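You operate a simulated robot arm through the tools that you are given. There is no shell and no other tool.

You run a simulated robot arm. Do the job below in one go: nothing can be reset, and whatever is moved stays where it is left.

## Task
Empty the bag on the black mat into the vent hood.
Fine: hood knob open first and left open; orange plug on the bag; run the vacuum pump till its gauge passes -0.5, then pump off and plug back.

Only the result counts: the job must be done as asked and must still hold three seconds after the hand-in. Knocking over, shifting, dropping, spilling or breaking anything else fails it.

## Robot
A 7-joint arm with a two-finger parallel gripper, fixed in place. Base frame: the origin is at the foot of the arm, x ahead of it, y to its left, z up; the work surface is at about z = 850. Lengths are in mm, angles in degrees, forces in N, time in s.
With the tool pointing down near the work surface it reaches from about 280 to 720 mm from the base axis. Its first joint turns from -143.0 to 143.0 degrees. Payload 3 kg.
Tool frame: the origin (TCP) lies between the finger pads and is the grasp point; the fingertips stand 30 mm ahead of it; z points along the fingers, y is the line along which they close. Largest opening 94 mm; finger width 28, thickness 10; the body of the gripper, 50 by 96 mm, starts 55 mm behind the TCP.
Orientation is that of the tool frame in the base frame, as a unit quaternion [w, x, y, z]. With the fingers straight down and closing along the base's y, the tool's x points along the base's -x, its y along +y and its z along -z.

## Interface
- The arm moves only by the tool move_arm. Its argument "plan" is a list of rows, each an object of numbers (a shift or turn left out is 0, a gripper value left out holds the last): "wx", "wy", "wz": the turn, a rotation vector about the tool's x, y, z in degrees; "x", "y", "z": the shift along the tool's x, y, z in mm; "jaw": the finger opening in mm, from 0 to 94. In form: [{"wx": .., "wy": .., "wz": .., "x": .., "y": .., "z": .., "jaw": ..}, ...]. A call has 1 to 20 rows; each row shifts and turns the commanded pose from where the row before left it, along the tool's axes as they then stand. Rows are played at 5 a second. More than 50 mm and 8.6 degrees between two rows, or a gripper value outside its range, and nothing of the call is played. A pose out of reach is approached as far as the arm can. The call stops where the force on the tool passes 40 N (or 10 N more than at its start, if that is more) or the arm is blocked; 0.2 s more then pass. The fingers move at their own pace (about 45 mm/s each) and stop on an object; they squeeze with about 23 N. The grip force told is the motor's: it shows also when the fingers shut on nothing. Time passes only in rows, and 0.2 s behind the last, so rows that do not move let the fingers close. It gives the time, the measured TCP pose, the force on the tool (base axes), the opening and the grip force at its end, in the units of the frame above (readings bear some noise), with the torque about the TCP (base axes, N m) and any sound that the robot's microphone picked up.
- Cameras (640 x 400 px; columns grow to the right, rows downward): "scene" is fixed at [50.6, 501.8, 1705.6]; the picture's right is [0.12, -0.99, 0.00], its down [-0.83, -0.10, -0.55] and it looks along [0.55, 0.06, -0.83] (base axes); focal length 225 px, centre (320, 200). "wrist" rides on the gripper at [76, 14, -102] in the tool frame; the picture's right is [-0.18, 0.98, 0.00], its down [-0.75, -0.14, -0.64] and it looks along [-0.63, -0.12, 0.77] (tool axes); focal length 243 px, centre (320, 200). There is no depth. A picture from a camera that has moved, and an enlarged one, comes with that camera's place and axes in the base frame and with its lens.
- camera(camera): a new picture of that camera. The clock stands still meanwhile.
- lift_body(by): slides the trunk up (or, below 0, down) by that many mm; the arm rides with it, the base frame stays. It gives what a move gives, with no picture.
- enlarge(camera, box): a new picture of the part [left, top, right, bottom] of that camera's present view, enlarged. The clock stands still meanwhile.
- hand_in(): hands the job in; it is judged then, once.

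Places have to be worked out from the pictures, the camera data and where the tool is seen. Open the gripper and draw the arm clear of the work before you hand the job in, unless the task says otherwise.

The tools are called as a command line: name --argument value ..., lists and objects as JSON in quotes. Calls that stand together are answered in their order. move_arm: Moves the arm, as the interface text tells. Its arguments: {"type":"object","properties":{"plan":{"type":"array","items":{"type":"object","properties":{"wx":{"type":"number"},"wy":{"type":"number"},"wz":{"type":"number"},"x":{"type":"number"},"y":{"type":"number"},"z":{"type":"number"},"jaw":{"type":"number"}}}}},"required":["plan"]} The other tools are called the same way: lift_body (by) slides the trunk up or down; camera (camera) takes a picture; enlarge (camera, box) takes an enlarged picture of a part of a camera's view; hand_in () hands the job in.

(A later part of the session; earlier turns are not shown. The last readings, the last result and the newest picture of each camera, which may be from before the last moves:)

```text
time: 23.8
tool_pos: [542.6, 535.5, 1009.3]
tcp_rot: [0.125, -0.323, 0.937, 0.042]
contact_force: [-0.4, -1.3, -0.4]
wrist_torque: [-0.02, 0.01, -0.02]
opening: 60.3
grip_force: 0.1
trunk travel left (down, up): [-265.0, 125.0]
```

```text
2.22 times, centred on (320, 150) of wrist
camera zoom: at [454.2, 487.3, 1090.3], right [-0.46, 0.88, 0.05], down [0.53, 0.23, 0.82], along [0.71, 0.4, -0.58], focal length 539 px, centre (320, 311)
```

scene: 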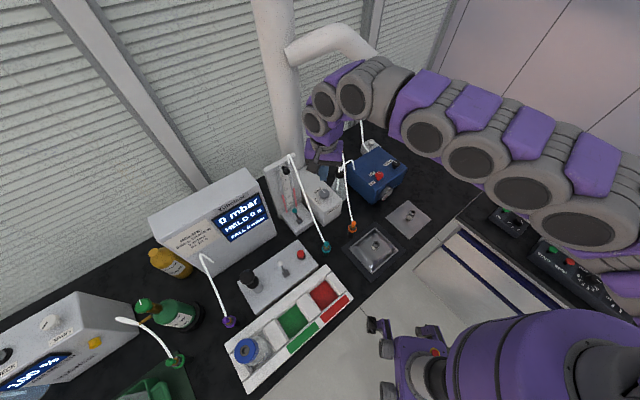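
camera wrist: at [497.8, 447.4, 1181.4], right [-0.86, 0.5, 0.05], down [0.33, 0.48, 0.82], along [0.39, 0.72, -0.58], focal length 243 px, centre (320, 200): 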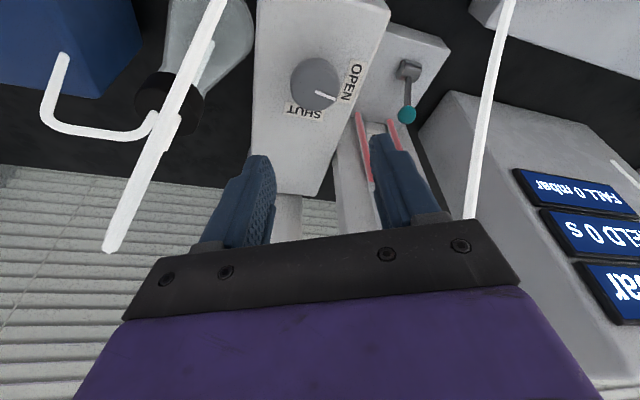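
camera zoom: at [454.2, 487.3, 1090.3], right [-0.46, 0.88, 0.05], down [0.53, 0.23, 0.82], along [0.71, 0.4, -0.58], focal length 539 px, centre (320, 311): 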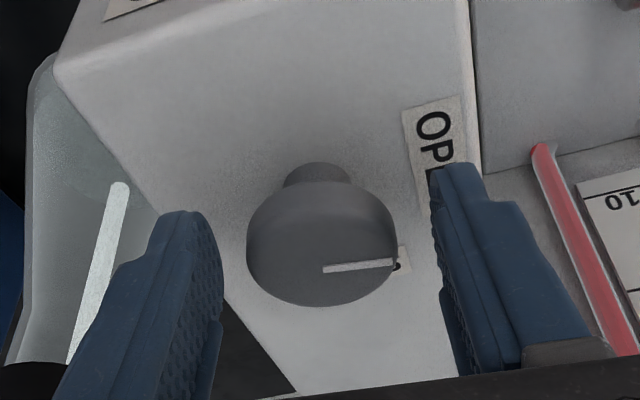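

move_arm --plan '[{"jaw": 30}, {}, {}, {}, {"wx": -2.07, "wz": -7.73, "y": -0.94}, {"wx": -2.07, "wz": -7.73, "y": -0.94}, {"wx": -2.07, "wz": -7.73, "y": -0.94}, {"wx": -2.07, "wz": -7.73, "y": -0.94}, {}]'

enlarge --camera "wrist" --box '[180, 60, 460, 240]'

```text
time: 25.8
tool_pos: [545.3, 532.6, 1010.3]
tcp_rot: [0.107, -0.568, 0.812, 0.074]
contact_force: [5.5, -5.7, -1.7]
wrist_torque: [0.55, -0.47, -0.51]
opening: 39.3
grip_force: 44.7
trunk travel left (down, up): [-265.0, 125.0]
```

```text
2.22 times, centred on (320, 150) of wrist
camera zoom: at [496.6, 444.3, 1090.3], right [-0.86, 0.5, 0.05], down [0.32, 0.48, 0.82], along [0.39, 0.72, -0.58], focal length 539 px, centre (320, 311)
```

zoom: 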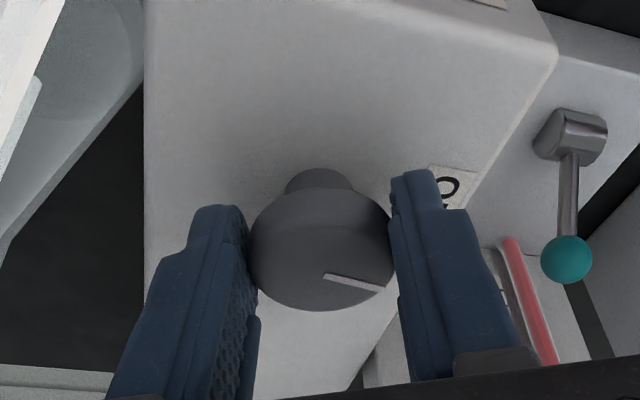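

The pointer is unchanged after the extra turn, so the knob is against its OPEN stop. I release, lift, and back out between the hoses, then level the tool and yaw to ~205° for the plug.

move_arm --plan '[{"jaw": 60}, {}, {}, {"x": -7.8, "z": -29}, {"x": -7.8, "z": -29}, {"x": -7.8, "z": -29}, {"x": 16.6, "y": 13.1, "z": -25.1}, {"x": 16.6, "y": 13.1, "z": -25.1}, {"x": 16.6, "y": 13.1, "z": -25.1}, {"x": -7.8, "z": -29}, {"wy": 7.5}, {"wy": 7.5}, {"wz": 7.5}, {"wz": 7.5}, {"wz": 7.5}, {"wz": 7.5}, {"wz": 7.5}, {"wz": 7.5}, {}]'

camera --camera "wrist"

camera --camera "scene"

enlarge --camera "scene" --box '[280, 130, 440, 250]'

```text
time: 29.8
tool_pos: [485.2, 483.4, 1190.8]
tcp_rot: [0.0, -0.216, 0.976, 0.001]
contact_force: [1.2, -0.1, 0.3]
wrist_torque: [0.02, 0.02, -0.01]
opening: 59.9
grip_force: 0.0
trunk travel left (down, up): [-265.0, 125.0]
```

```text
taken
camera wrist: at [407.5, 465.0, 1293.7], right [-0.25, 0.97, 0.0], down [0.74, 0.19, 0.64], along [0.62, 0.16, -0.77], focal length 243 px, centre (320, 200)
```

wrist: 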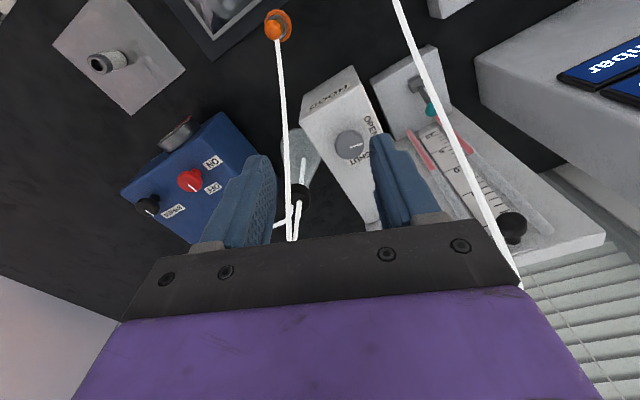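

```text
taken
```

scene: 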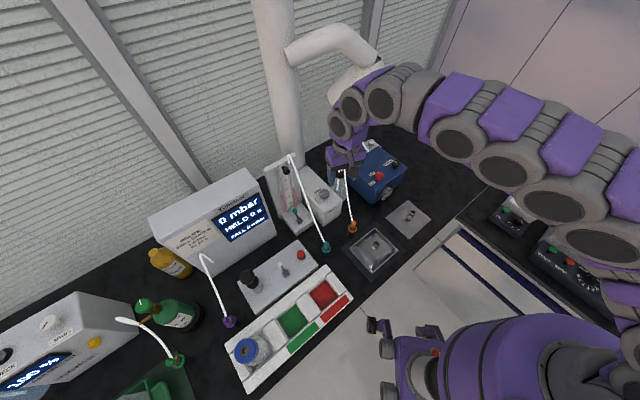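

```text
3.33 times, centred on (360, 190) of scene
camera zoom: at [50.6, 501.8, 1705.6], right [0.12, -0.99, 0.0], down [-0.83, -0.1, -0.55], along [0.55, 0.06, -0.83], focal length 751 px, centre (187, 233)
```

zoom: 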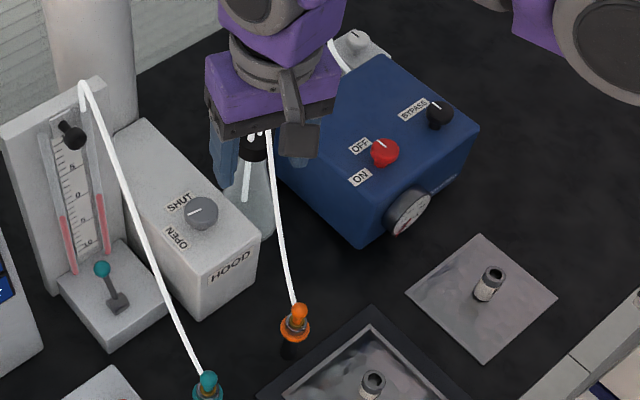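

The knob reads at OPEN, hoses and flask undisturbed. Now I move above the orange plug ball (≈ (449, 423, 963)).

move_arm --plan '[{"x": 14.5, "y": -10, "z": 27.5}, {"x": 14.5, "y": -10, "z": 27.5}, {"x": 14.5, "y": -10, "z": 27.5}, {"x": 14.3, "y": -9.8, "z": 27.5}, {}]'

camera --camera "wrist"

enlarge --camera "scene" --box '[310, 170, 410, 270]'

```text
time: 31.0
tool_pos: [445.3, 424.9, 1081.1]
tcp_rot: [0.0, -0.216, 0.976, 0.001]
contact_force: [0.3, 0.1, -0.5]
wrist_torque: [-0.07, -0.01, 0.0]
opening: 60.2
grip_force: 0.0
trunk travel left (down, up): [-265.0, 125.0]
```

```text
taken
camera wrist: at [369.8, 406.0, 1183.6], right [-0.25, 0.97, 0.0], down [0.74, 0.19, 0.64], along [0.62, 0.16, -0.77], focal length 243 px, centre (320, 200)
```

wrist: 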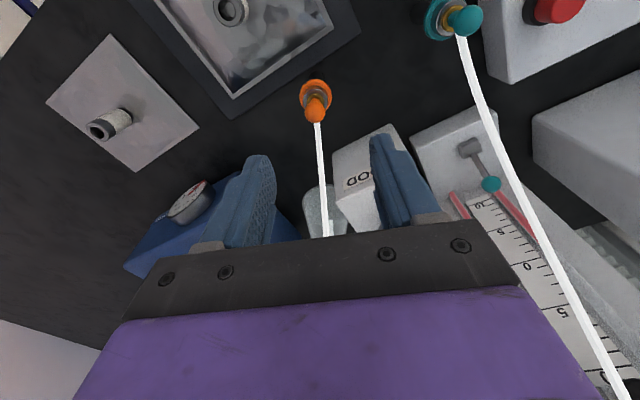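

```text
4.00 times, centred on (360, 220) of scene
camera zoom: at [50.6, 501.8, 1705.6], right [0.12, -0.99, 0.0], down [-0.83, -0.1, -0.55], along [0.55, 0.06, -0.83], focal length 901 px, centre (160, 120)
```

zoom: 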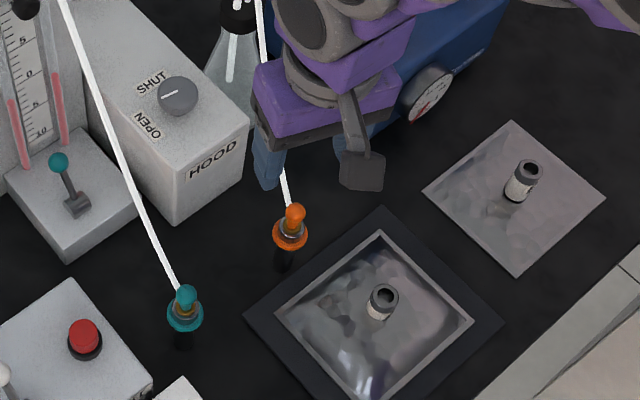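

The plug is nearly centred under the gripper. I descend to TCP ≈1022 and refine.

move_arm --plan '[{"y": -1.3, "z": 29}, {"y": -1.2, "z": 29}, {}]'

camera --camera "wrist"

enlarge --camera "scene" --box '[330, 190, 390, 250]'

```text
time: 31.8
tool_pos: [447.2, 420.4, 1025.3]
tcp_rot: [0.001, -0.217, 0.976, 0.001]
contact_force: [0.7, 0.7, 0.0]
wrist_torque: [0.0, 0.01, -0.02]
opening: 59.9
grip_force: 0.1
trunk travel left (down, up): [-265.0, 125.0]
```

```text
taken
camera wrist: at [372.2, 402.8, 1128.3], right [-0.25, 0.97, 0.0], down [0.74, 0.19, 0.64], along [0.62, 0.16, -0.77], focal length 243 px, centre (320, 200)
```

wrist: 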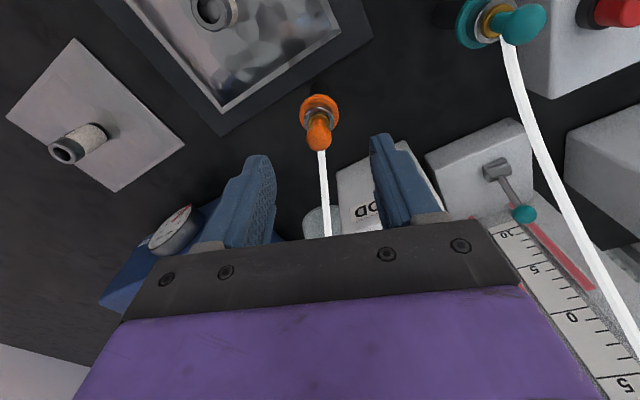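

```text
6.67 times, centred on (360, 220) of scene
camera zoom: at [50.6, 501.8, 1705.6], right [0.12, -0.99, 0.0], down [-0.83, -0.1, -0.55], along [0.55, 0.06, -0.83], focal length 1502 px, centre (53, 67)
```

zoom: 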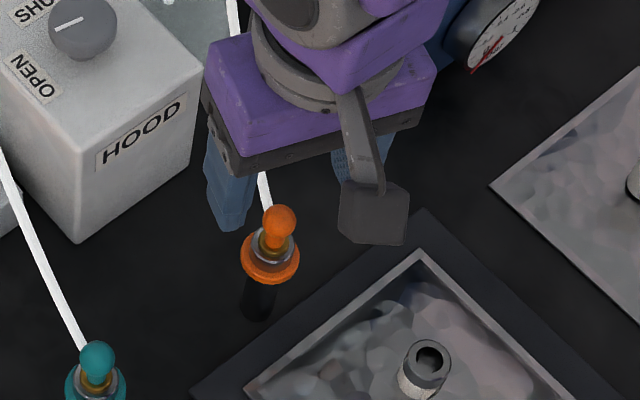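

Ball ≈ (445, 420.5, 966) – aligned with the TCP. I descend 50 mm (tips ~945, above the post rim) and close the fingers.

move_arm --plan '[{"x": 1, "z": 25}, {"x": 1, "z": 25}, {}]'

camera --camera "wrist"

enlarge --camera "scene" --box '[330, 190, 390, 250]'

```text
time: 32.6
tool_pos: [446.5, 418.2, 974.8]
tcp_rot: [0.001, -0.216, 0.976, 0.0]
contact_force: [-0.8, 0.3, 0.0]
wrist_torque: [0.0, -0.04, -0.01]
opening: 59.8
grip_force: 0.0
trunk travel left (down, up): [-265.0, 125.0]
```

```text
taken
camera wrist: at [370.8, 400.7, 1077.8], right [-0.25, 0.97, 0.0], down [0.74, 0.19, 0.64], along [0.62, 0.16, -0.77], focal length 243 px, centre (320, 200)
```

wrist: 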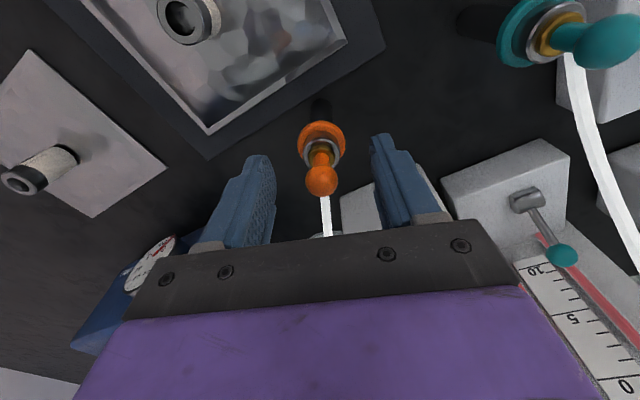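

```text
6.67 times, centred on (360, 220) of scene
camera zoom: at [50.6, 501.8, 1705.6], right [0.12, -0.99, 0.0], down [-0.83, -0.1, -0.55], along [0.55, 0.06, -0.83], focal length 1502 px, centre (53, 67)
```

zoom: 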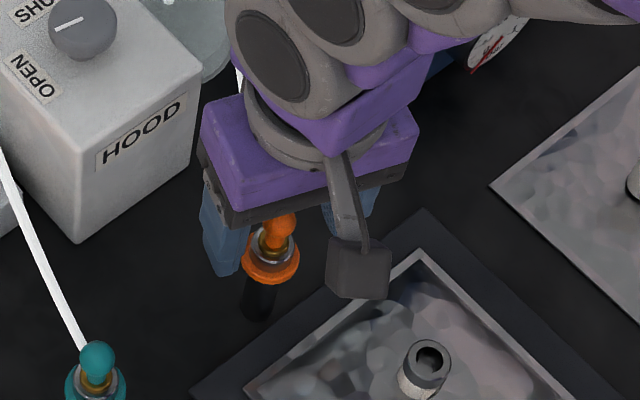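

The ball is right between the pads, about 6 mm ahead of the TCP. Closing now.

move_arm --plan '[{"jaw": 6}, {}, {}, {}, {}]'

enlarge --camera "wrist" --box '[220, 80, 420, 240]'

```text
time: 33.8
tool_pos: [446.5, 419.9, 974.8]
tcp_rot: [0.001, -0.217, 0.976, 0.001]
contact_force: [0.1, -0.9, 1.3]
wrist_torque: [0.02, -0.02, 0.03]
opening: 17.2
grip_force: 23.1
trunk travel left (down, up): [-265.0, 125.0]
```

```text
2.50 times, centred on (320, 160) of wrist
camera zoom: at [370.9, 400.7, 1077.8], right [-0.25, 0.97, 0.0], down [0.74, 0.19, 0.64], along [0.62, 0.16, -0.77], focal length 606 px, centre (320, 300)
```

zoom: 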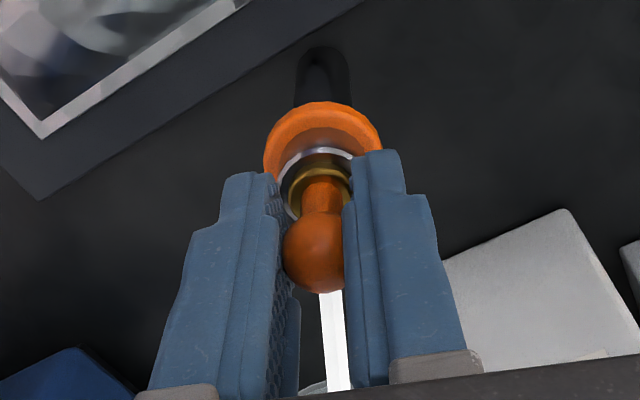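

Ball gripped (17.2 mm). I pull straight up a little and check force.

move_arm --plan '[{"z": -6}, {"z": -6}, {"z": -8}, {"z": -10}, {}]'

enlarge --camera "wrist" --box '[220, 80, 420, 240]'

enlarge --camera "scene" --box '[320, 180, 400, 260]'

```text
time: 35.0
tool_pos: [449.1, 421.2, 1002.5]
tcp_rot: [0.0, -0.217, 0.976, 0.0]
contact_force: [-0.6, -0.3, -0.8]
wrist_torque: [-0.02, 0.02, 0.0]
opening: 17.2
grip_force: 23.2
trunk travel left (down, up): [-265.0, 125.0]
```

```text
2.50 times, centred on (320, 160) of wrist
camera zoom: at [372.2, 402.7, 1106.0], right [-0.25, 0.97, 0.0], down [0.74, 0.19, 0.64], along [0.62, 0.16, -0.77], focal length 606 px, centre (320, 300)
```

zoom: 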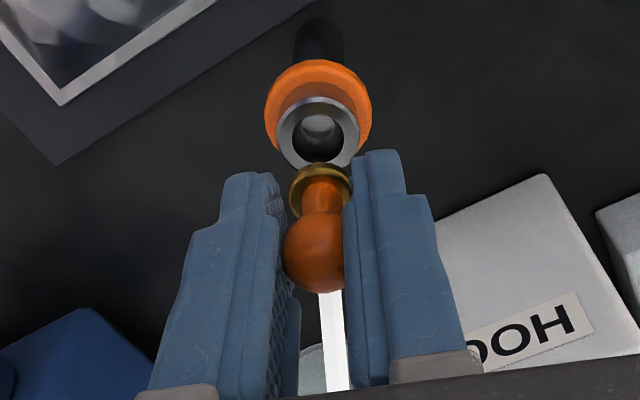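

```text
5.00 times, centred on (360, 220) of scene
camera zoom: at [50.6, 501.8, 1705.6], right [0.12, -0.99, 0.0], down [-0.83, -0.1, -0.55], along [0.55, 0.06, -0.83], focal length 1127 px, centre (120, 100)
```

zoom: 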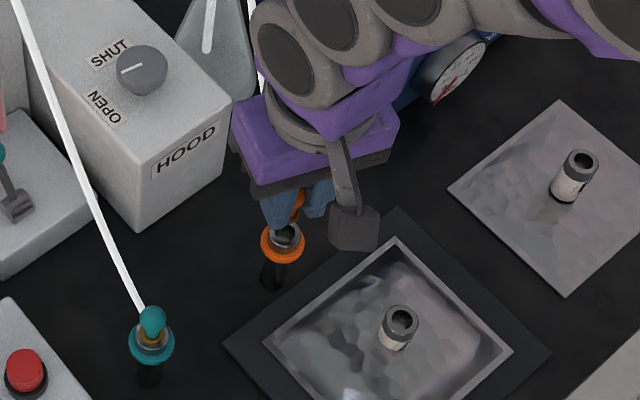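

The plug is out of its parking socket (rim ≈ 930, i.e. seated TCP is ≈45 above a rim). I lift further and carry it over the bag port at ≈ (397, 330.5, 915).

move_arm --plan '[{"z": -20}, {"z": -20}, {"x": 21, "y": -15.1}, {"x": 21, "y": -15.1}, {"x": 21, "y": -15.1}, {"x": 20.7, "y": -15.1}, {}, {}]'

camera --camera "wrist"

enlarge --camera "wrist" --box '[220, 40, 420, 200]'

enlarge --camera "scene" --box '[320, 150, 440, 290]'

```text
time: 36.8
tool_pos: [396.2, 330.3, 1044.0]
tcp_rot: [0.0, -0.217, 0.976, 0.001]
contact_force: [0.0, -0.7, -1.4]
wrist_torque: [-0.01, 0.02, -0.02]
opening: 17.4
grip_force: 22.9
trunk travel left (down, up): [-265.0, 125.0]
```

```text
taken
camera wrist: at [319.9, 312.0, 1146.0], right [-0.25, 0.97, 0.0], down [0.74, 0.19, 0.64], along [0.62, 0.16, -0.77], focal length 243 px, centre (320, 200)
```

wrist: 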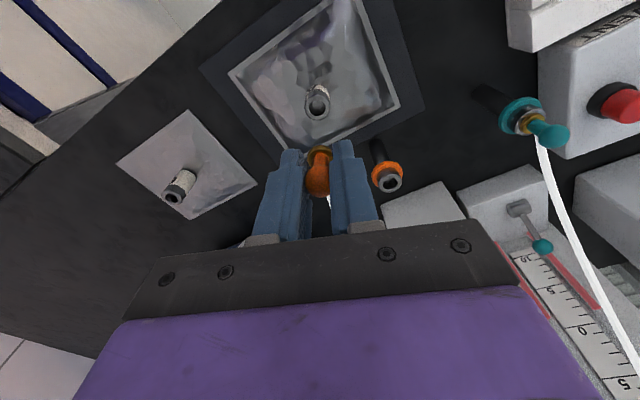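

```text
2.50 times, centred on (320, 120) of wrist
camera zoom: at [319.9, 312.0, 1146.0], right [-0.25, 0.97, 0.0], down [0.74, 0.19, 0.64], along [0.62, 0.16, -0.77], focal length 606 px, centre (320, 400)
```

zoom: 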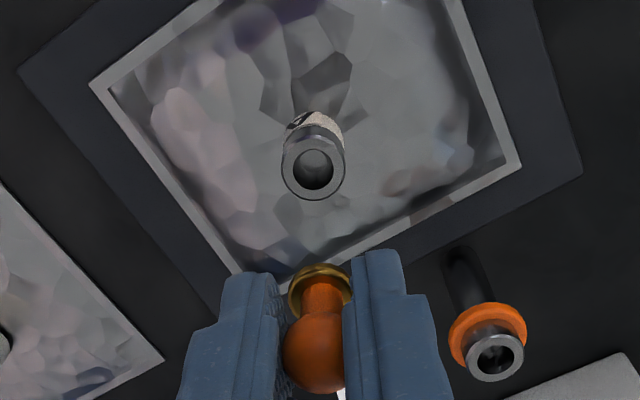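

```text
2.86 times, centred on (380, 220) of scene
camera zoom: at [50.6, 501.8, 1705.6], right [0.12, -0.99, 0.0], down [-0.83, -0.1, -0.55], along [0.55, 0.06, -0.83], focal length 644 px, centre (149, 143)
```

zoom: 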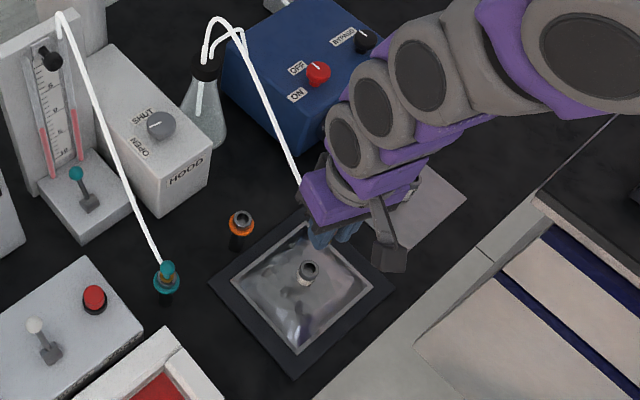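

The hose follows and the port is nearly under the plug. I shift 1.4 mm laterally and descend 45 mm, then compare rim and plug.

move_arm --plan '[{"y": -0.7, "z": 22}, {"y": -0.7, "z": 23}, {}, {}]'

enlarge --camera "wrist" --box '[220, 80, 420, 240]'

enlarge --camera "scene" --box '[340, 200, 420, 290]'

```text
time: 37.8
tool_pos: [397.8, 328.3, 996.8]
tcp_rot: [0.0, -0.216, 0.976, 0.0]
contact_force: [-0.1, 0.6, -0.5]
wrist_torque: [-0.01, 0.0, 0.0]
opening: 17.2
grip_force: 22.9
trunk travel left (down, up): [-265.0, 125.0]
```

```text
2.50 times, centred on (320, 160) of wrist
camera zoom: at [322.0, 310.2, 1101.0], right [-0.25, 0.97, 0.0], down [0.74, 0.19, 0.64], along [0.62, 0.16, -0.77], focal length 606 px, centre (320, 300)
```

zoom: 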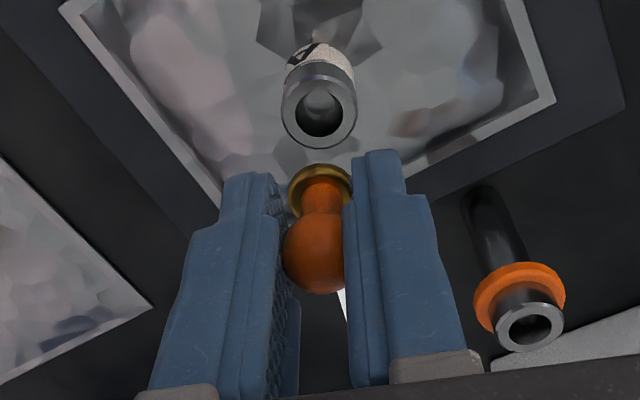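

```text
4.44 times, centred on (380, 245) of scene
camera zoom: at [50.6, 501.8, 1705.6], right [0.12, -0.99, 0.0], down [-0.83, -0.1, -0.55], along [0.55, 0.06, -0.83], focal length 1002 px, centre (53, 0)
```

zoom: 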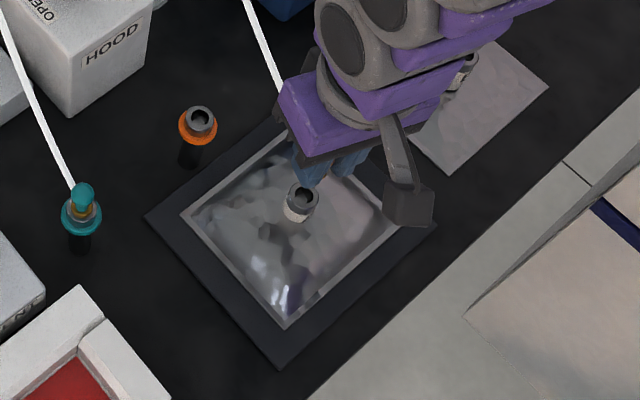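

Rim and plug are coaxial (rim ≈ 913; ≈39 mm to seat). I descend 28 mm, check, then seat it.

move_arm --plan '[{"z": 10}, {"z": 10}, {"z": 6}, {}]'

enlarge --camera "wrist" --box '[220, 80, 420, 240]'

enlarge --camera "scene" --box '[350, 210, 410, 270]'

```text
time: 38.8
tool_pos: [398.2, 327.7, 971.0]
tcp_rot: [0.001, -0.216, 0.976, 0.0]
contact_force: [-0.1, -0.2, -1.0]
wrist_torque: [0.02, -0.03, 0.0]
opening: 17.5
grip_force: 22.8
trunk travel left (down, up): [-265.0, 125.0]
```

```text
2.50 times, centred on (320, 160) of wrist
camera zoom: at [322.1, 310.1, 1073.5], right [-0.25, 0.97, 0.0], down [0.74, 0.19, 0.64], along [0.62, 0.16, -0.77], focal length 606 px, centre (320, 300)
```

zoom: 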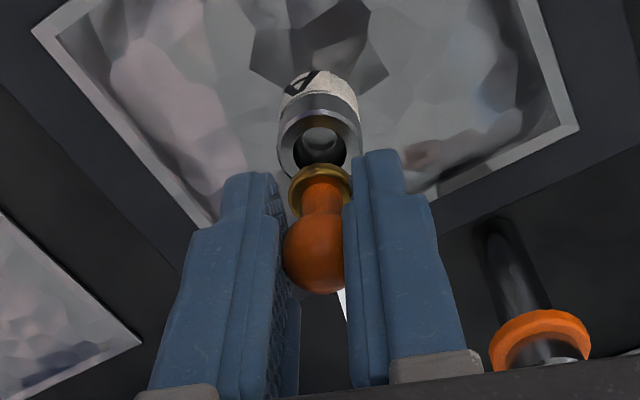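

```text
6.67 times, centred on (380, 240) of scene
camera zoom: at [50.6, 501.8, 1705.6], right [0.12, -0.99, 0.0], down [-0.83, -0.1, -0.55], along [0.55, 0.06, -0.83], focal length 1502 px, centre (-80, -67)
```

zoom: 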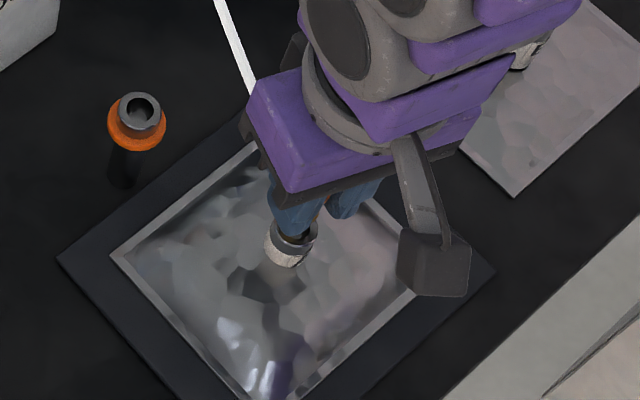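

I zoom in tighter to check the coaxial alignment before insertion.

enlarge --camera "wrist" --box '[290, 105, 350, 205]'

enlarge --camera "scene" --box '[355, 220, 385, 250]'

```text
4.00 times, centred on (320, 155) of wrist
camera zoom: at [322.1, 310.1, 1073.5], right [-0.25, 0.97, 0.0], down [0.74, 0.19, 0.64], along [0.62, 0.16, -0.77], focal length 970 px, centre (320, 380)
```

zoom: 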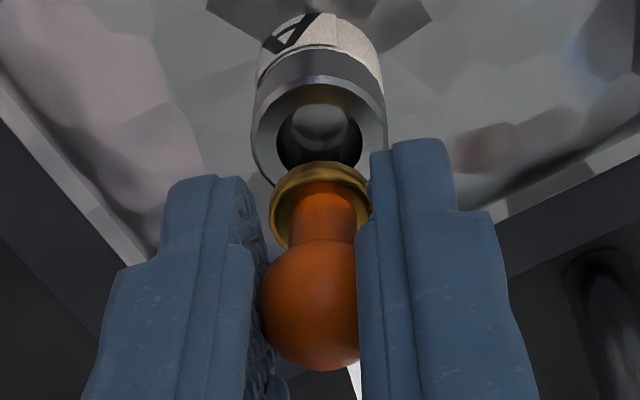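

```text
13.33 times, centred on (370, 235) of scene
camera zoom: at [50.6, 501.8, 1705.6], right [0.12, -0.99, 0.0], down [-0.83, -0.1, -0.55], along [0.55, 0.06, -0.83], focal length 3004 px, centre (-347, -267)
```

zoom: 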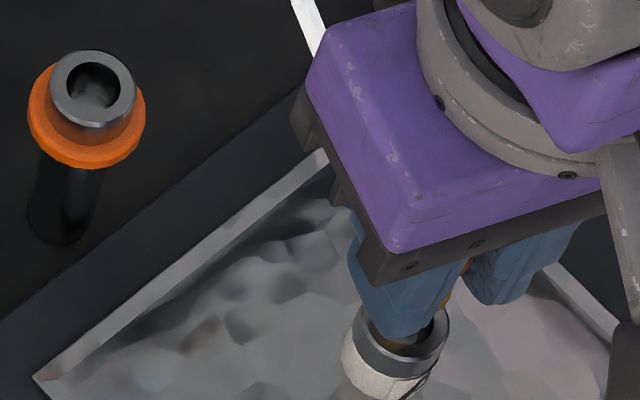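

Alignment within ~1.3 mm (port slightly farther out). I correct and lower 12 mm in small steps watching the force.

move_arm --plan '[{"x": -1.2, "y": -0.3, "z": 3}, {"z": 3}, {"z": 3}, {"z": 3}, {}]'

enlarge --camera "wrist" --box '[290, 105, 350, 205]'

enlarge --camera "scene" --box '[355, 220, 385, 250]'

```text
time: 40.0
tool_pos: [398.3, 329.4, 959.9]
tcp_rot: [0.001, -0.217, 0.976, 0.0]
contact_force: [-0.1, 0.1, -0.4]
wrist_torque: [-0.02, 0.02, 0.02]
opening: 17.4
grip_force: 22.7
trunk travel left (down, up): [-265.0, 125.0]
```

```text
4.00 times, centred on (320, 155) of wrist
camera zoom: at [322.5, 311.1, 1061.9], right [-0.25, 0.97, 0.0], down [0.74, 0.19, 0.64], along [0.62, 0.16, -0.77], focal length 970 px, centre (320, 380)
```

zoom: 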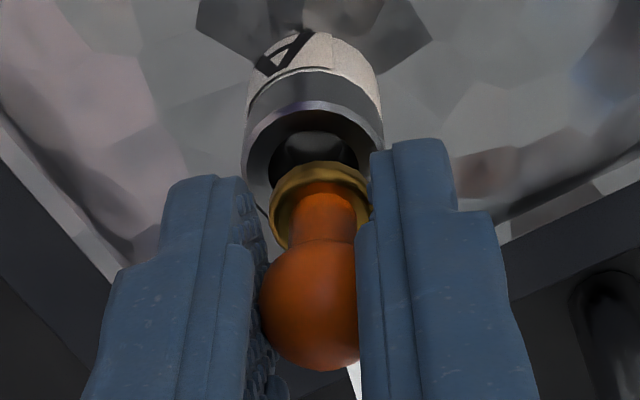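

```text
13.33 times, centred on (370, 235) of scene
camera zoom: at [50.6, 501.8, 1705.6], right [0.12, -0.99, 0.0], down [-0.83, -0.1, -0.55], along [0.55, 0.06, -0.83], focal length 3004 px, centre (-347, -267)
```

zoom: 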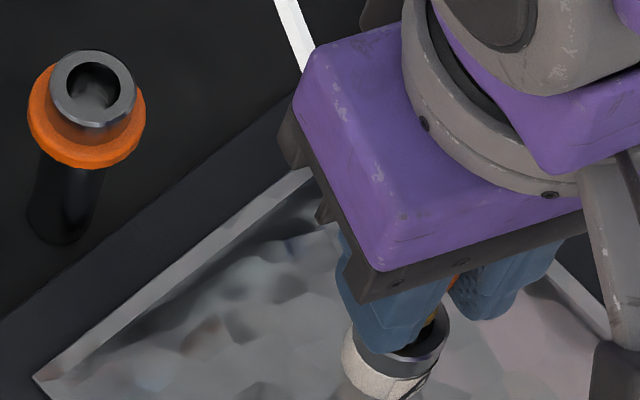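

No contact yet; the rim is ~1.3 mm to the −y side. I correct and continue down gently.

move_arm --plan '[{"y": -1.3}, {"z": 2.5}, {"z": 2.5}, {}]'

enlarge --camera "wrist" --box '[290, 105, 350, 205]'

```text
time: 41.0
tool_pos: [400.7, 327.2, 953.6]
tcp_rot: [-0.001, -0.216, 0.976, 0.0]
contact_force: [0.0, 0.7, -0.8]
wrist_torque: [0.03, 0.01, -0.02]
opening: 17.3
grip_force: 23.0
trunk travel left (down, up): [-265.0, 125.0]
```

```text
4.00 times, centred on (320, 155) of wrist
camera zoom: at [323.7, 309.4, 1057.8], right [-0.25, 0.97, 0.0], down [0.74, 0.19, 0.64], along [0.62, 0.16, -0.77], focal length 970 px, centre (320, 380)
```

zoom: 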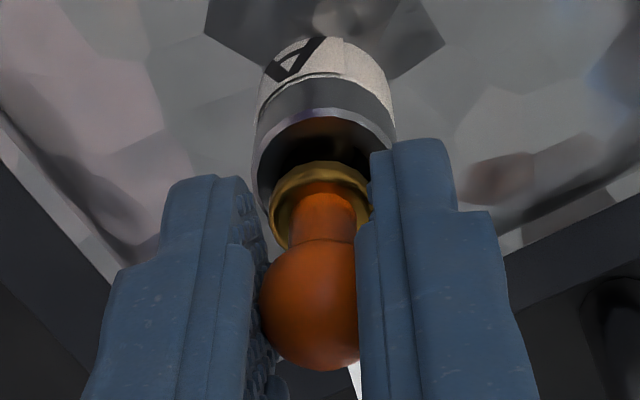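

Close: gold flange is ~10 mm above the rim. I continue in small steps.

move_arm --plan '[{"y": 0.6, "z": 2}, {"z": 2}, {"z": 2}, {}]'

enlarge --camera "wrist" --box '[290, 105, 350, 205]'

```text
time: 42.0
tool_pos: [398.5, 329.1, 949.6]
tcp_rot: [0.001, -0.217, 0.976, 0.0]
contact_force: [-3.5, -2.2, 12.4]
wrist_torque: [-0.01, 0.1, 0.03]
opening: 17.4
grip_force: 23.3
trunk travel left (down, up): [-265.0, 125.0]
```

```text
4.00 times, centred on (320, 155) of wrist
camera zoom: at [322.8, 309.7, 1052.6], right [-0.25, 0.97, 0.0], down [0.74, 0.19, 0.64], along [0.62, 0.16, -0.77], focal length 970 px, centre (320, 380)
```

zoom: 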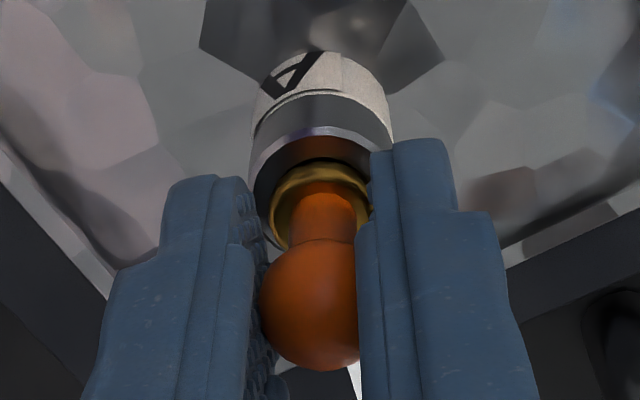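

First contact (12 N), with lateral force pushing the tool toward the robot: the plug is ~2 mm too far out. I lift 3 mm, shift 1.8 mm back, and press again.

move_arm --plan '[{"z": -3}, {"x": 1.8}, {}, {"z": 2}, {"z": 2}, {}]'

enlarge --camera "wrist" --box '[290, 105, 350, 205]'

```text
time: 43.4
tool_pos: [398.7, 327.8, 947.8]
tcp_rot: [0.001, -0.217, 0.976, 0.0]
contact_force: [-1.5, 1.2, 17.1]
wrist_torque: [0.06, -0.03, -0.03]
opening: 17.3
grip_force: 23.1
trunk travel left (down, up): [-265.0, 125.0]
```

```text
4.00 times, centred on (320, 155) of wrist
camera zoom: at [321.6, 309.2, 1051.6], right [-0.25, 0.97, 0.0], down [0.74, 0.19, 0.64], along [0.62, 0.16, -0.77], focal length 970 px, centre (320, 380)
```

zoom: 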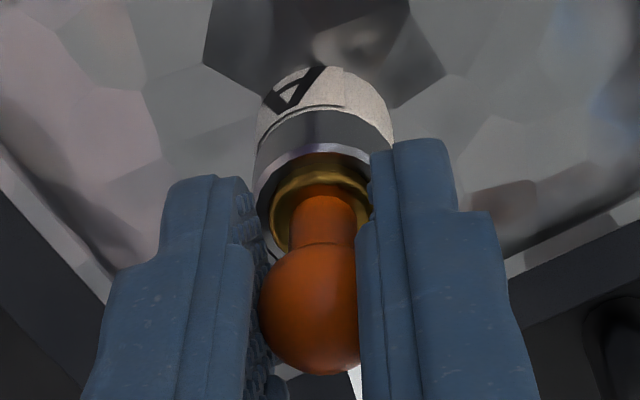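

The gold flange now sits inside the rim, with the same rim-to-ball distance as when parked. I press slightly more to make sure it's seated.

move_arm --plan '[{"z": 1}, {"z": 1}, {}]'

enlarge --camera "wrist" --box '[290, 105, 350, 205]'

```text
time: 44.2
tool_pos: [396.9, 328.9, 944.1]
tcp_rot: [0.001, -0.217, 0.976, 0.0]
contact_force: [2.4, -2.0, 15.6]
wrist_torque: [0.02, -0.11, -0.02]
opening: 17.6
grip_force: 23.1
trunk travel left (down, up): [-265.0, 125.0]
```

```text
4.00 times, centred on (320, 155) of wrist
camera zoom: at [321.4, 309.4, 1048.0], right [-0.25, 0.97, 0.0], down [0.74, 0.19, 0.64], along [0.62, 0.16, -0.77], focal length 970 px, centre (320, 380)
```

zoom: 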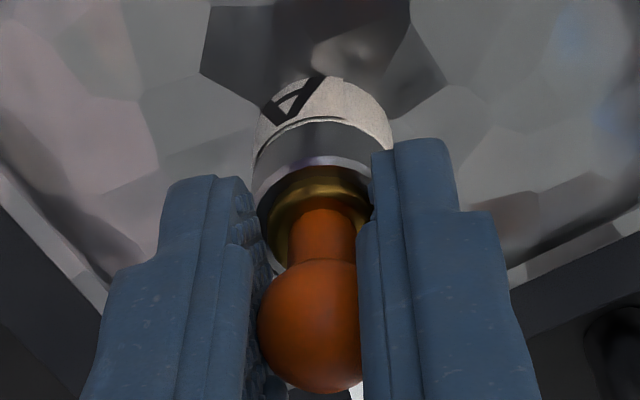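

The fingers are now slipping over the ball while the plug stays – it is seated. I release and lift clear.

move_arm --plan '[{"jaw": 50}, {}, {}, {"z": -20}, {"z": -30}, {"z": -40}, {"z": -40}, {}]'

camera --camera "wrist"

enlarge --camera "wrist" --box '[260, 30, 380, 130]'

enlarge --camera "scene" --box '[320, 130, 440, 290]'

```text
time: 46.0
tool_pos: [398.5, 330.5, 1075.3]
tcp_rot: [0.0, -0.216, 0.976, 0.0]
contact_force: [0.4, -0.1, 0.2]
wrist_torque: [-0.02, 0.02, 0.0]
opening: 50.2
grip_force: 0.0
trunk travel left (down, up): [-265.0, 125.0]
```

```text
taken
camera wrist: at [323.1, 312.0, 1178.7], right [-0.25, 0.97, 0.0], down [0.74, 0.19, 0.64], along [0.62, 0.16, -0.77], focal length 243 px, centre (320, 200)
```

wrist: 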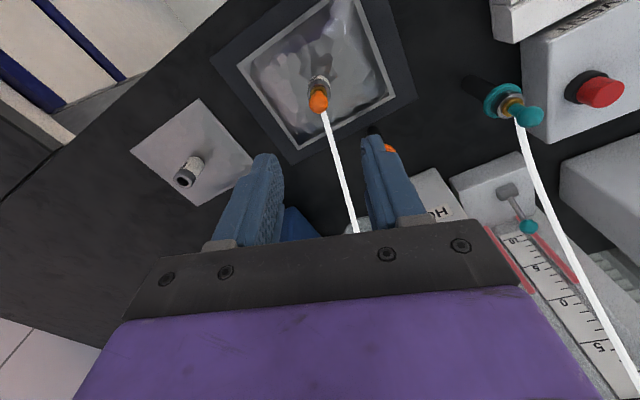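

```text
4.00 times, centred on (320, 80) of wrist
camera zoom: at [323.1, 312.0, 1178.7], right [-0.25, 0.97, 0.0], down [0.74, 0.19, 0.64], along [0.62, 0.16, -0.77], focal length 970 px, centre (320, 680)
```

zoom: 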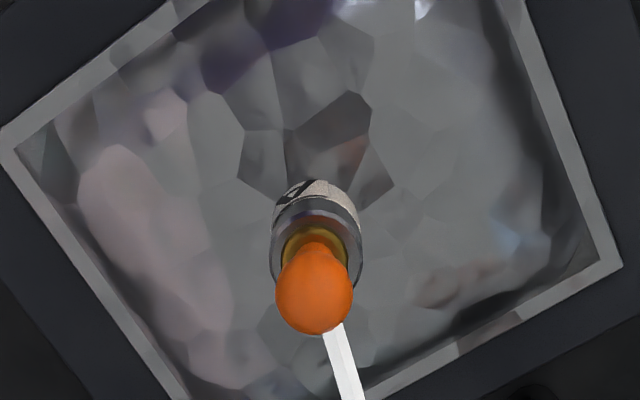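

```text
2.50 times, centred on (380, 210) of scene
camera zoom: at [50.6, 501.8, 1705.6], right [0.12, -0.99, 0.0], down [-0.83, -0.1, -0.55], along [0.55, 0.06, -0.83], focal length 563 px, centre (170, 175)
```

zoom: 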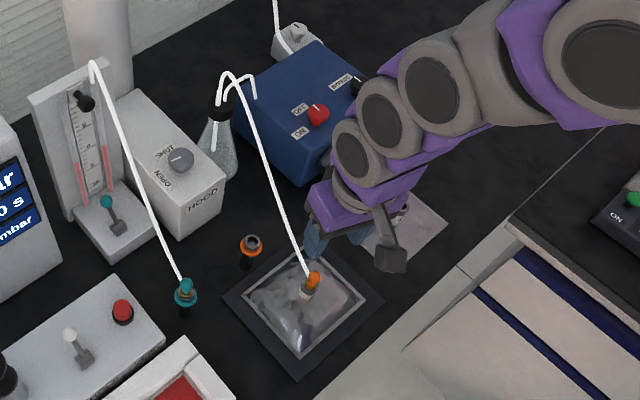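

The plug sits on the bag port. Next, the pump: the red knob is at about (650, 333, 1005). I rise and move to view it with the tool back at nominal yaw.

move_arm --plan '[{"z": -40}, {"z": -40}, {"wz": 8.3}, {"wz": 8.3}, {"wz": 8.3}, {"x": -40}, {"x": -40}, {"x": -40}, {"x": -35}, {}]'

camera --camera "wrist"

enlarge --camera "wrist" --box '[220, 80, 420, 240]'

camera --camera "scene"

```text
time: 48.2
tool_pos: [552.0, 326.0, 1154.9]
tcp_rot: [0.0, -0.001, 1.0, 0.0]
contact_force: [-0.2, 0.0, -0.3]
wrist_torque: [0.0, 0.01, -0.02]
opening: 50.0
grip_force: 0.2
trunk travel left (down, up): [-265.0, 125.0]
```

```text
taken
camera wrist: at [474.6, 342.2, 1257.4], right [0.18, 0.98, 0.0], down [0.75, -0.14, 0.64], along [0.63, -0.12, -0.77], focal length 243 px, centre (320, 200)
```

wrist: 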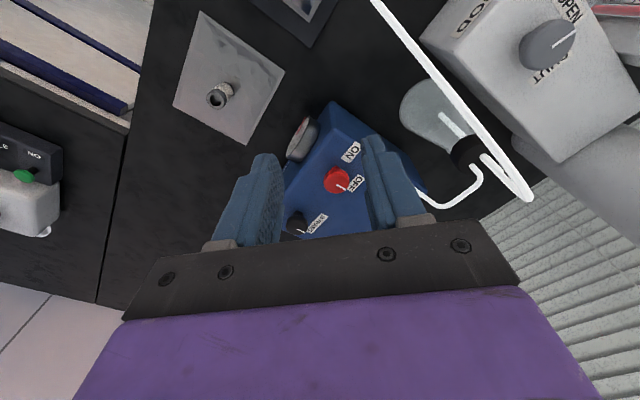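

```text
2.50 times, centred on (320, 160) of wrist
camera zoom: at [474.6, 342.2, 1257.4], right [0.18, 0.98, 0.0], down [0.75, -0.14, 0.64], along [0.63, -0.12, -0.77], focal length 606 px, centre (320, 300)
```

zoom: 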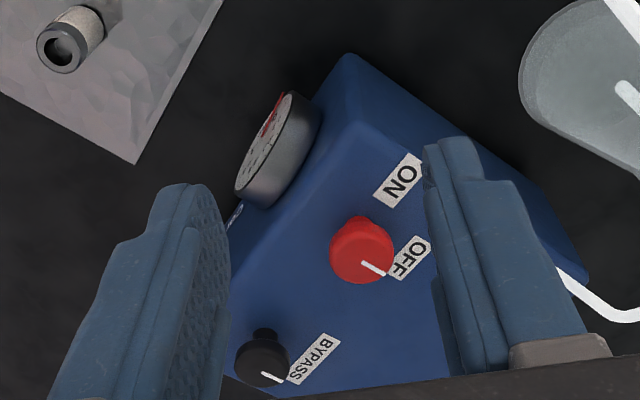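

```text
taken
```

scene: 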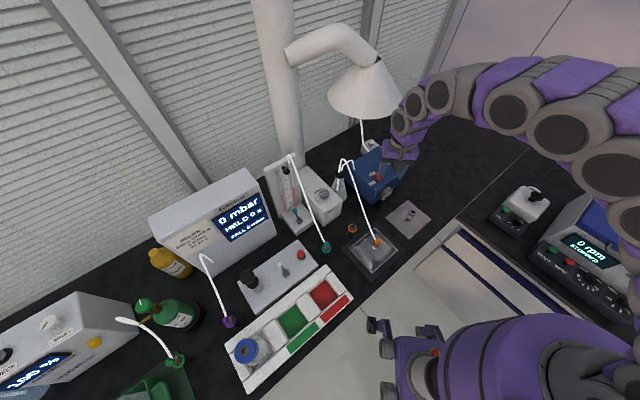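

Let me double-check the hood knob pointer from this angle, and check the pump knob/labels and gauge in detail.

enlarge --camera "wrist" --box '[490, 0, 640, 100]'

enlarge --camera "scene" --box '[310, 175, 350, 205]'

enlarge --camera "scene" --box '[345, 150, 410, 210]'

enlarge --camera "wrist" --box '[280, 100, 340, 170]'

```text
4.00 times, centred on (565, 50) of wrist
camera zoom: at [474.6, 342.2, 1257.4], right [0.18, 0.98, 0.0], down [0.75, -0.14, 0.64], along [0.63, -0.12, -0.77], focal length 970 px, centre (-660, 800)
```

zoom: 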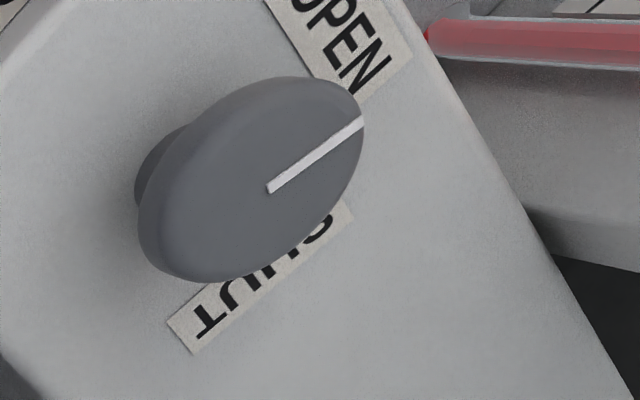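

```text
13.33 times, centred on (330, 190) of scene
camera zoom: at [50.6, 501.8, 1705.6], right [0.12, -0.99, 0.0], down [-0.83, -0.1, -0.55], along [0.55, 0.06, -0.83], focal length 3004 px, centre (187, 333)
```

zoom: 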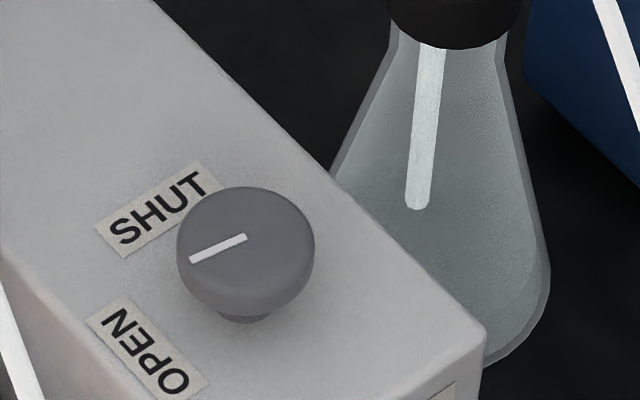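

```text
6.67 times, centred on (378, 180) of scene
camera zoom: at [50.6, 501.8, 1705.6], right [0.12, -0.99, 0.0], down [-0.83, -0.1, -0.55], along [0.55, 0.06, -0.83], focal length 1502 px, centre (-63, 333)
```

zoom: 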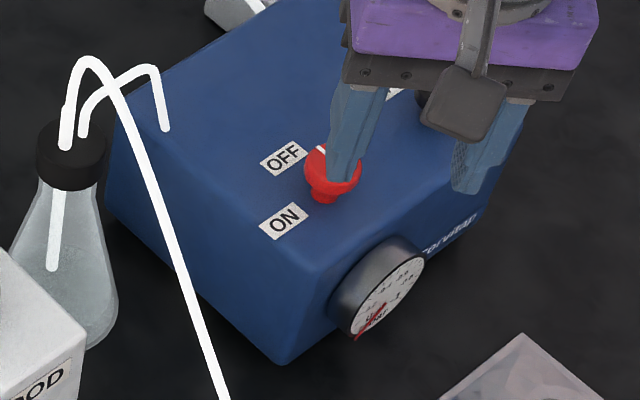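

```text
5.71 times, centred on (310, 135) of wrist
camera zoom: at [474.6, 342.2, 1257.4], right [0.18, 0.98, 0.0], down [0.75, -0.14, 0.64], along [0.63, -0.12, -0.77], focal length 1386 px, centre (377, 571)
```

zoom: 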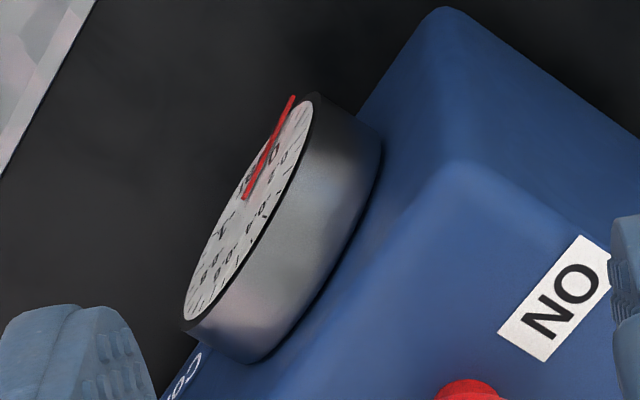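

Hood pointer aligns exactly with the OPEN label (both ≈122°). The pump's red knob is at ≈ (657, 330, 1003) with OFF≈45° and ON≈+85° further counter-clockwise. I move closer above it.

move_arm --plan '[{"x": -32, "y": 1.3, "z": 20, "jaw": 60}, {"x": -32, "y": 1.3, "z": 20}, {"x": -32, "y": 1.3, "z": 20}, {}]'

camera --camera "wrist"

enlarge --camera "wrist" --box '[240, 60, 400, 180]'

enlarge --camera "scene" --box '[345, 130, 425, 210]'

```text
time: 49.2
tool_pos: [649.1, 328.8, 1095.3]
tcp_rot: [0.001, -0.001, 1.0, 0.0]
contact_force: [-0.2, 0.0, 0.8]
wrist_torque: [0.01, 0.01, 0.0]
opening: 60.0
grip_force: 0.2
trunk travel left (down, up): [-265.0, 125.0]
```

```text
taken
camera wrist: at [572.0, 344.1, 1197.9], right [0.18, 0.98, 0.0], down [0.75, -0.14, 0.64], along [0.63, -0.12, -0.77], focal length 243 px, centre (320, 200)
```

wrist: 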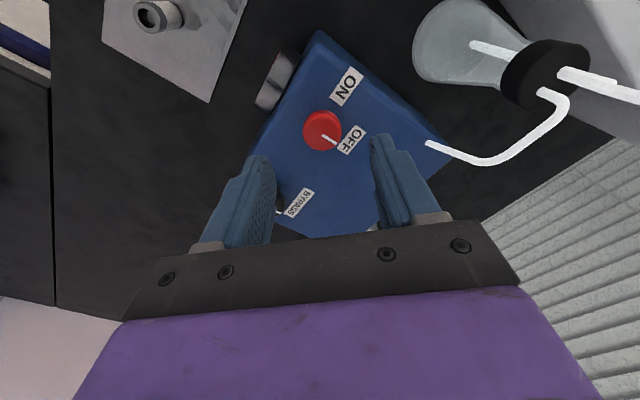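

```text
3.33 times, centred on (320, 120) of wrist
camera zoom: at [572.0, 344.1, 1197.9], right [0.18, 0.98, 0.0], down [0.75, -0.14, 0.64], along [0.63, -0.12, -0.77], focal length 809 px, centre (320, 467)
```

zoom: 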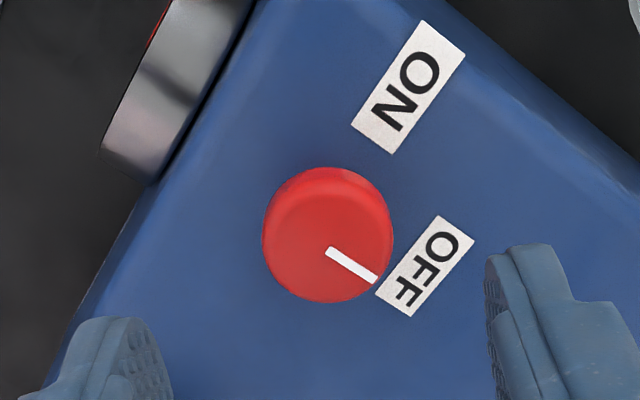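

```text
5.00 times, centred on (385, 170) of scene
camera zoom: at [50.6, 501.8, 1705.6], right [0.12, -0.99, 0.0], down [-0.83, -0.1, -0.55], along [0.55, 0.06, -0.83], focal length 1127 px, centre (-5, 350)
```

zoom: 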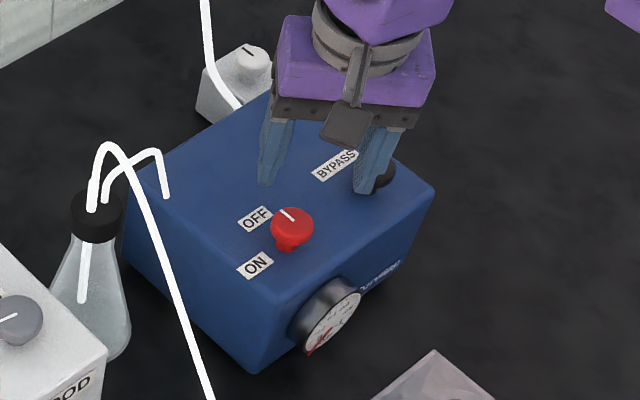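

Knob top ≈ (653, 331, 1012), pump top ≈ 986. Before gripping, I test the yaw range here, so I can switch ON in one stroke and hold for switching OFF.

move_arm --plan '[{"x": -4.5, "y": 1.5}, {"wz": -8}, {"wz": -8}, {"wz": -8}, {"wz": -8}, {"wz": -8}, {"wz": -8}, {"wz": -8}, {"wz": -8}, {"wz": -8}, {"wz": -8}, {}]'

camera --camera "wrist"

```text
time: 51.8
tool_pos: [653.3, 333.4, 1094.6]
tcp_rot: [-0.001, -0.644, 0.765, 0.0]
contact_force: [-0.2, -0.5, -0.4]
wrist_torque: [-0.01, -0.01, 0.01]
opening: 60.0
grip_force: 0.1
trunk travel left (down, up): [-265.0, 125.0]
```

```text
taken
camera wrist: at [625.8, 262.0, 1197.9], right [-0.94, 0.35, 0.0], down [0.27, 0.72, 0.64], along [0.23, 0.6, -0.77], focal length 243 px, centre (320, 200)
```

wrist: 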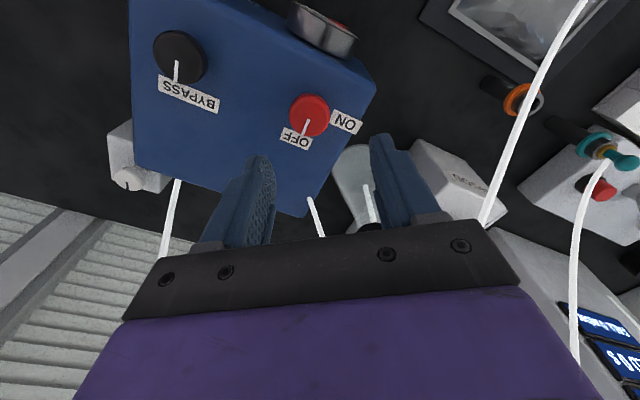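

Better baseline now gives knob top (660, 329.6, 1000), pump top ≈ 970. Range is fine; I swing back to 175°, centre, and descend partway.

move_arm --plan '[{"wz": 8.5}, {"wz": 8.5}, {"wz": 8.5}, {"wz": 8.5}, {"wz": 8.5}, {"wz": 8.5}, {"wz": 8.5}, {"wz": 8.5}, {"wz": 8.5}, {"wz": 8.5}, {"x": -7, "y": -3.2}, {"z": 30}, {"z": 30}, {}]'

camera --camera "wrist"

enlarge --camera "wrist" --box '[220, 80, 420, 240]'

```text
time: 54.8
tool_pos: [661.3, 329.2, 1034.0]
tcp_rot: [0.002, 0.042, 0.999, 0.001]
contact_force: [0.6, -0.3, -0.1]
wrist_torque: [-0.03, -0.01, -0.03]
opening: 60.1
grip_force: 0.1
trunk travel left (down, up): [-265.0, 125.0]
```

```text
taken
camera wrist: at [585.0, 350.6, 1137.1], right [0.27, 0.96, 0.0], down [0.74, -0.21, 0.64], along [0.62, -0.17, -0.77], focal length 243 px, centre (320, 200)
```

wrist: 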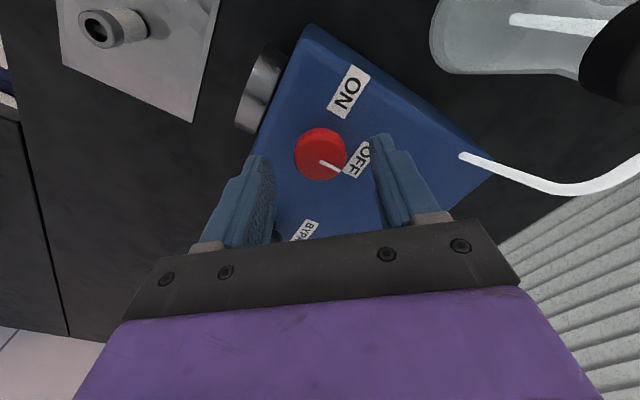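

```text
2.50 times, centred on (320, 160) of wrist
camera zoom: at [585.0, 350.6, 1137.1], right [0.27, 0.96, 0.0], down [0.74, -0.21, 0.64], along [0.62, -0.17, -0.77], focal length 606 px, centre (320, 300)
```

zoom: 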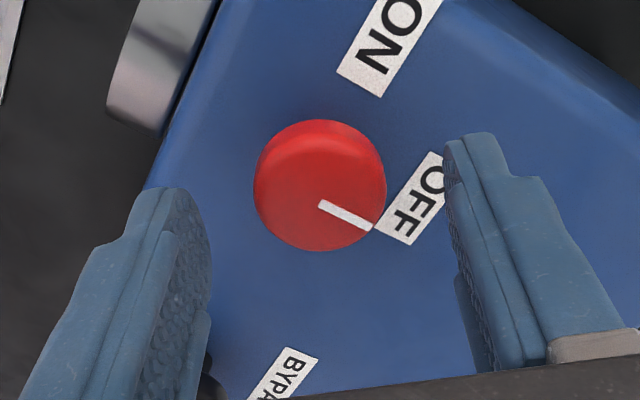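

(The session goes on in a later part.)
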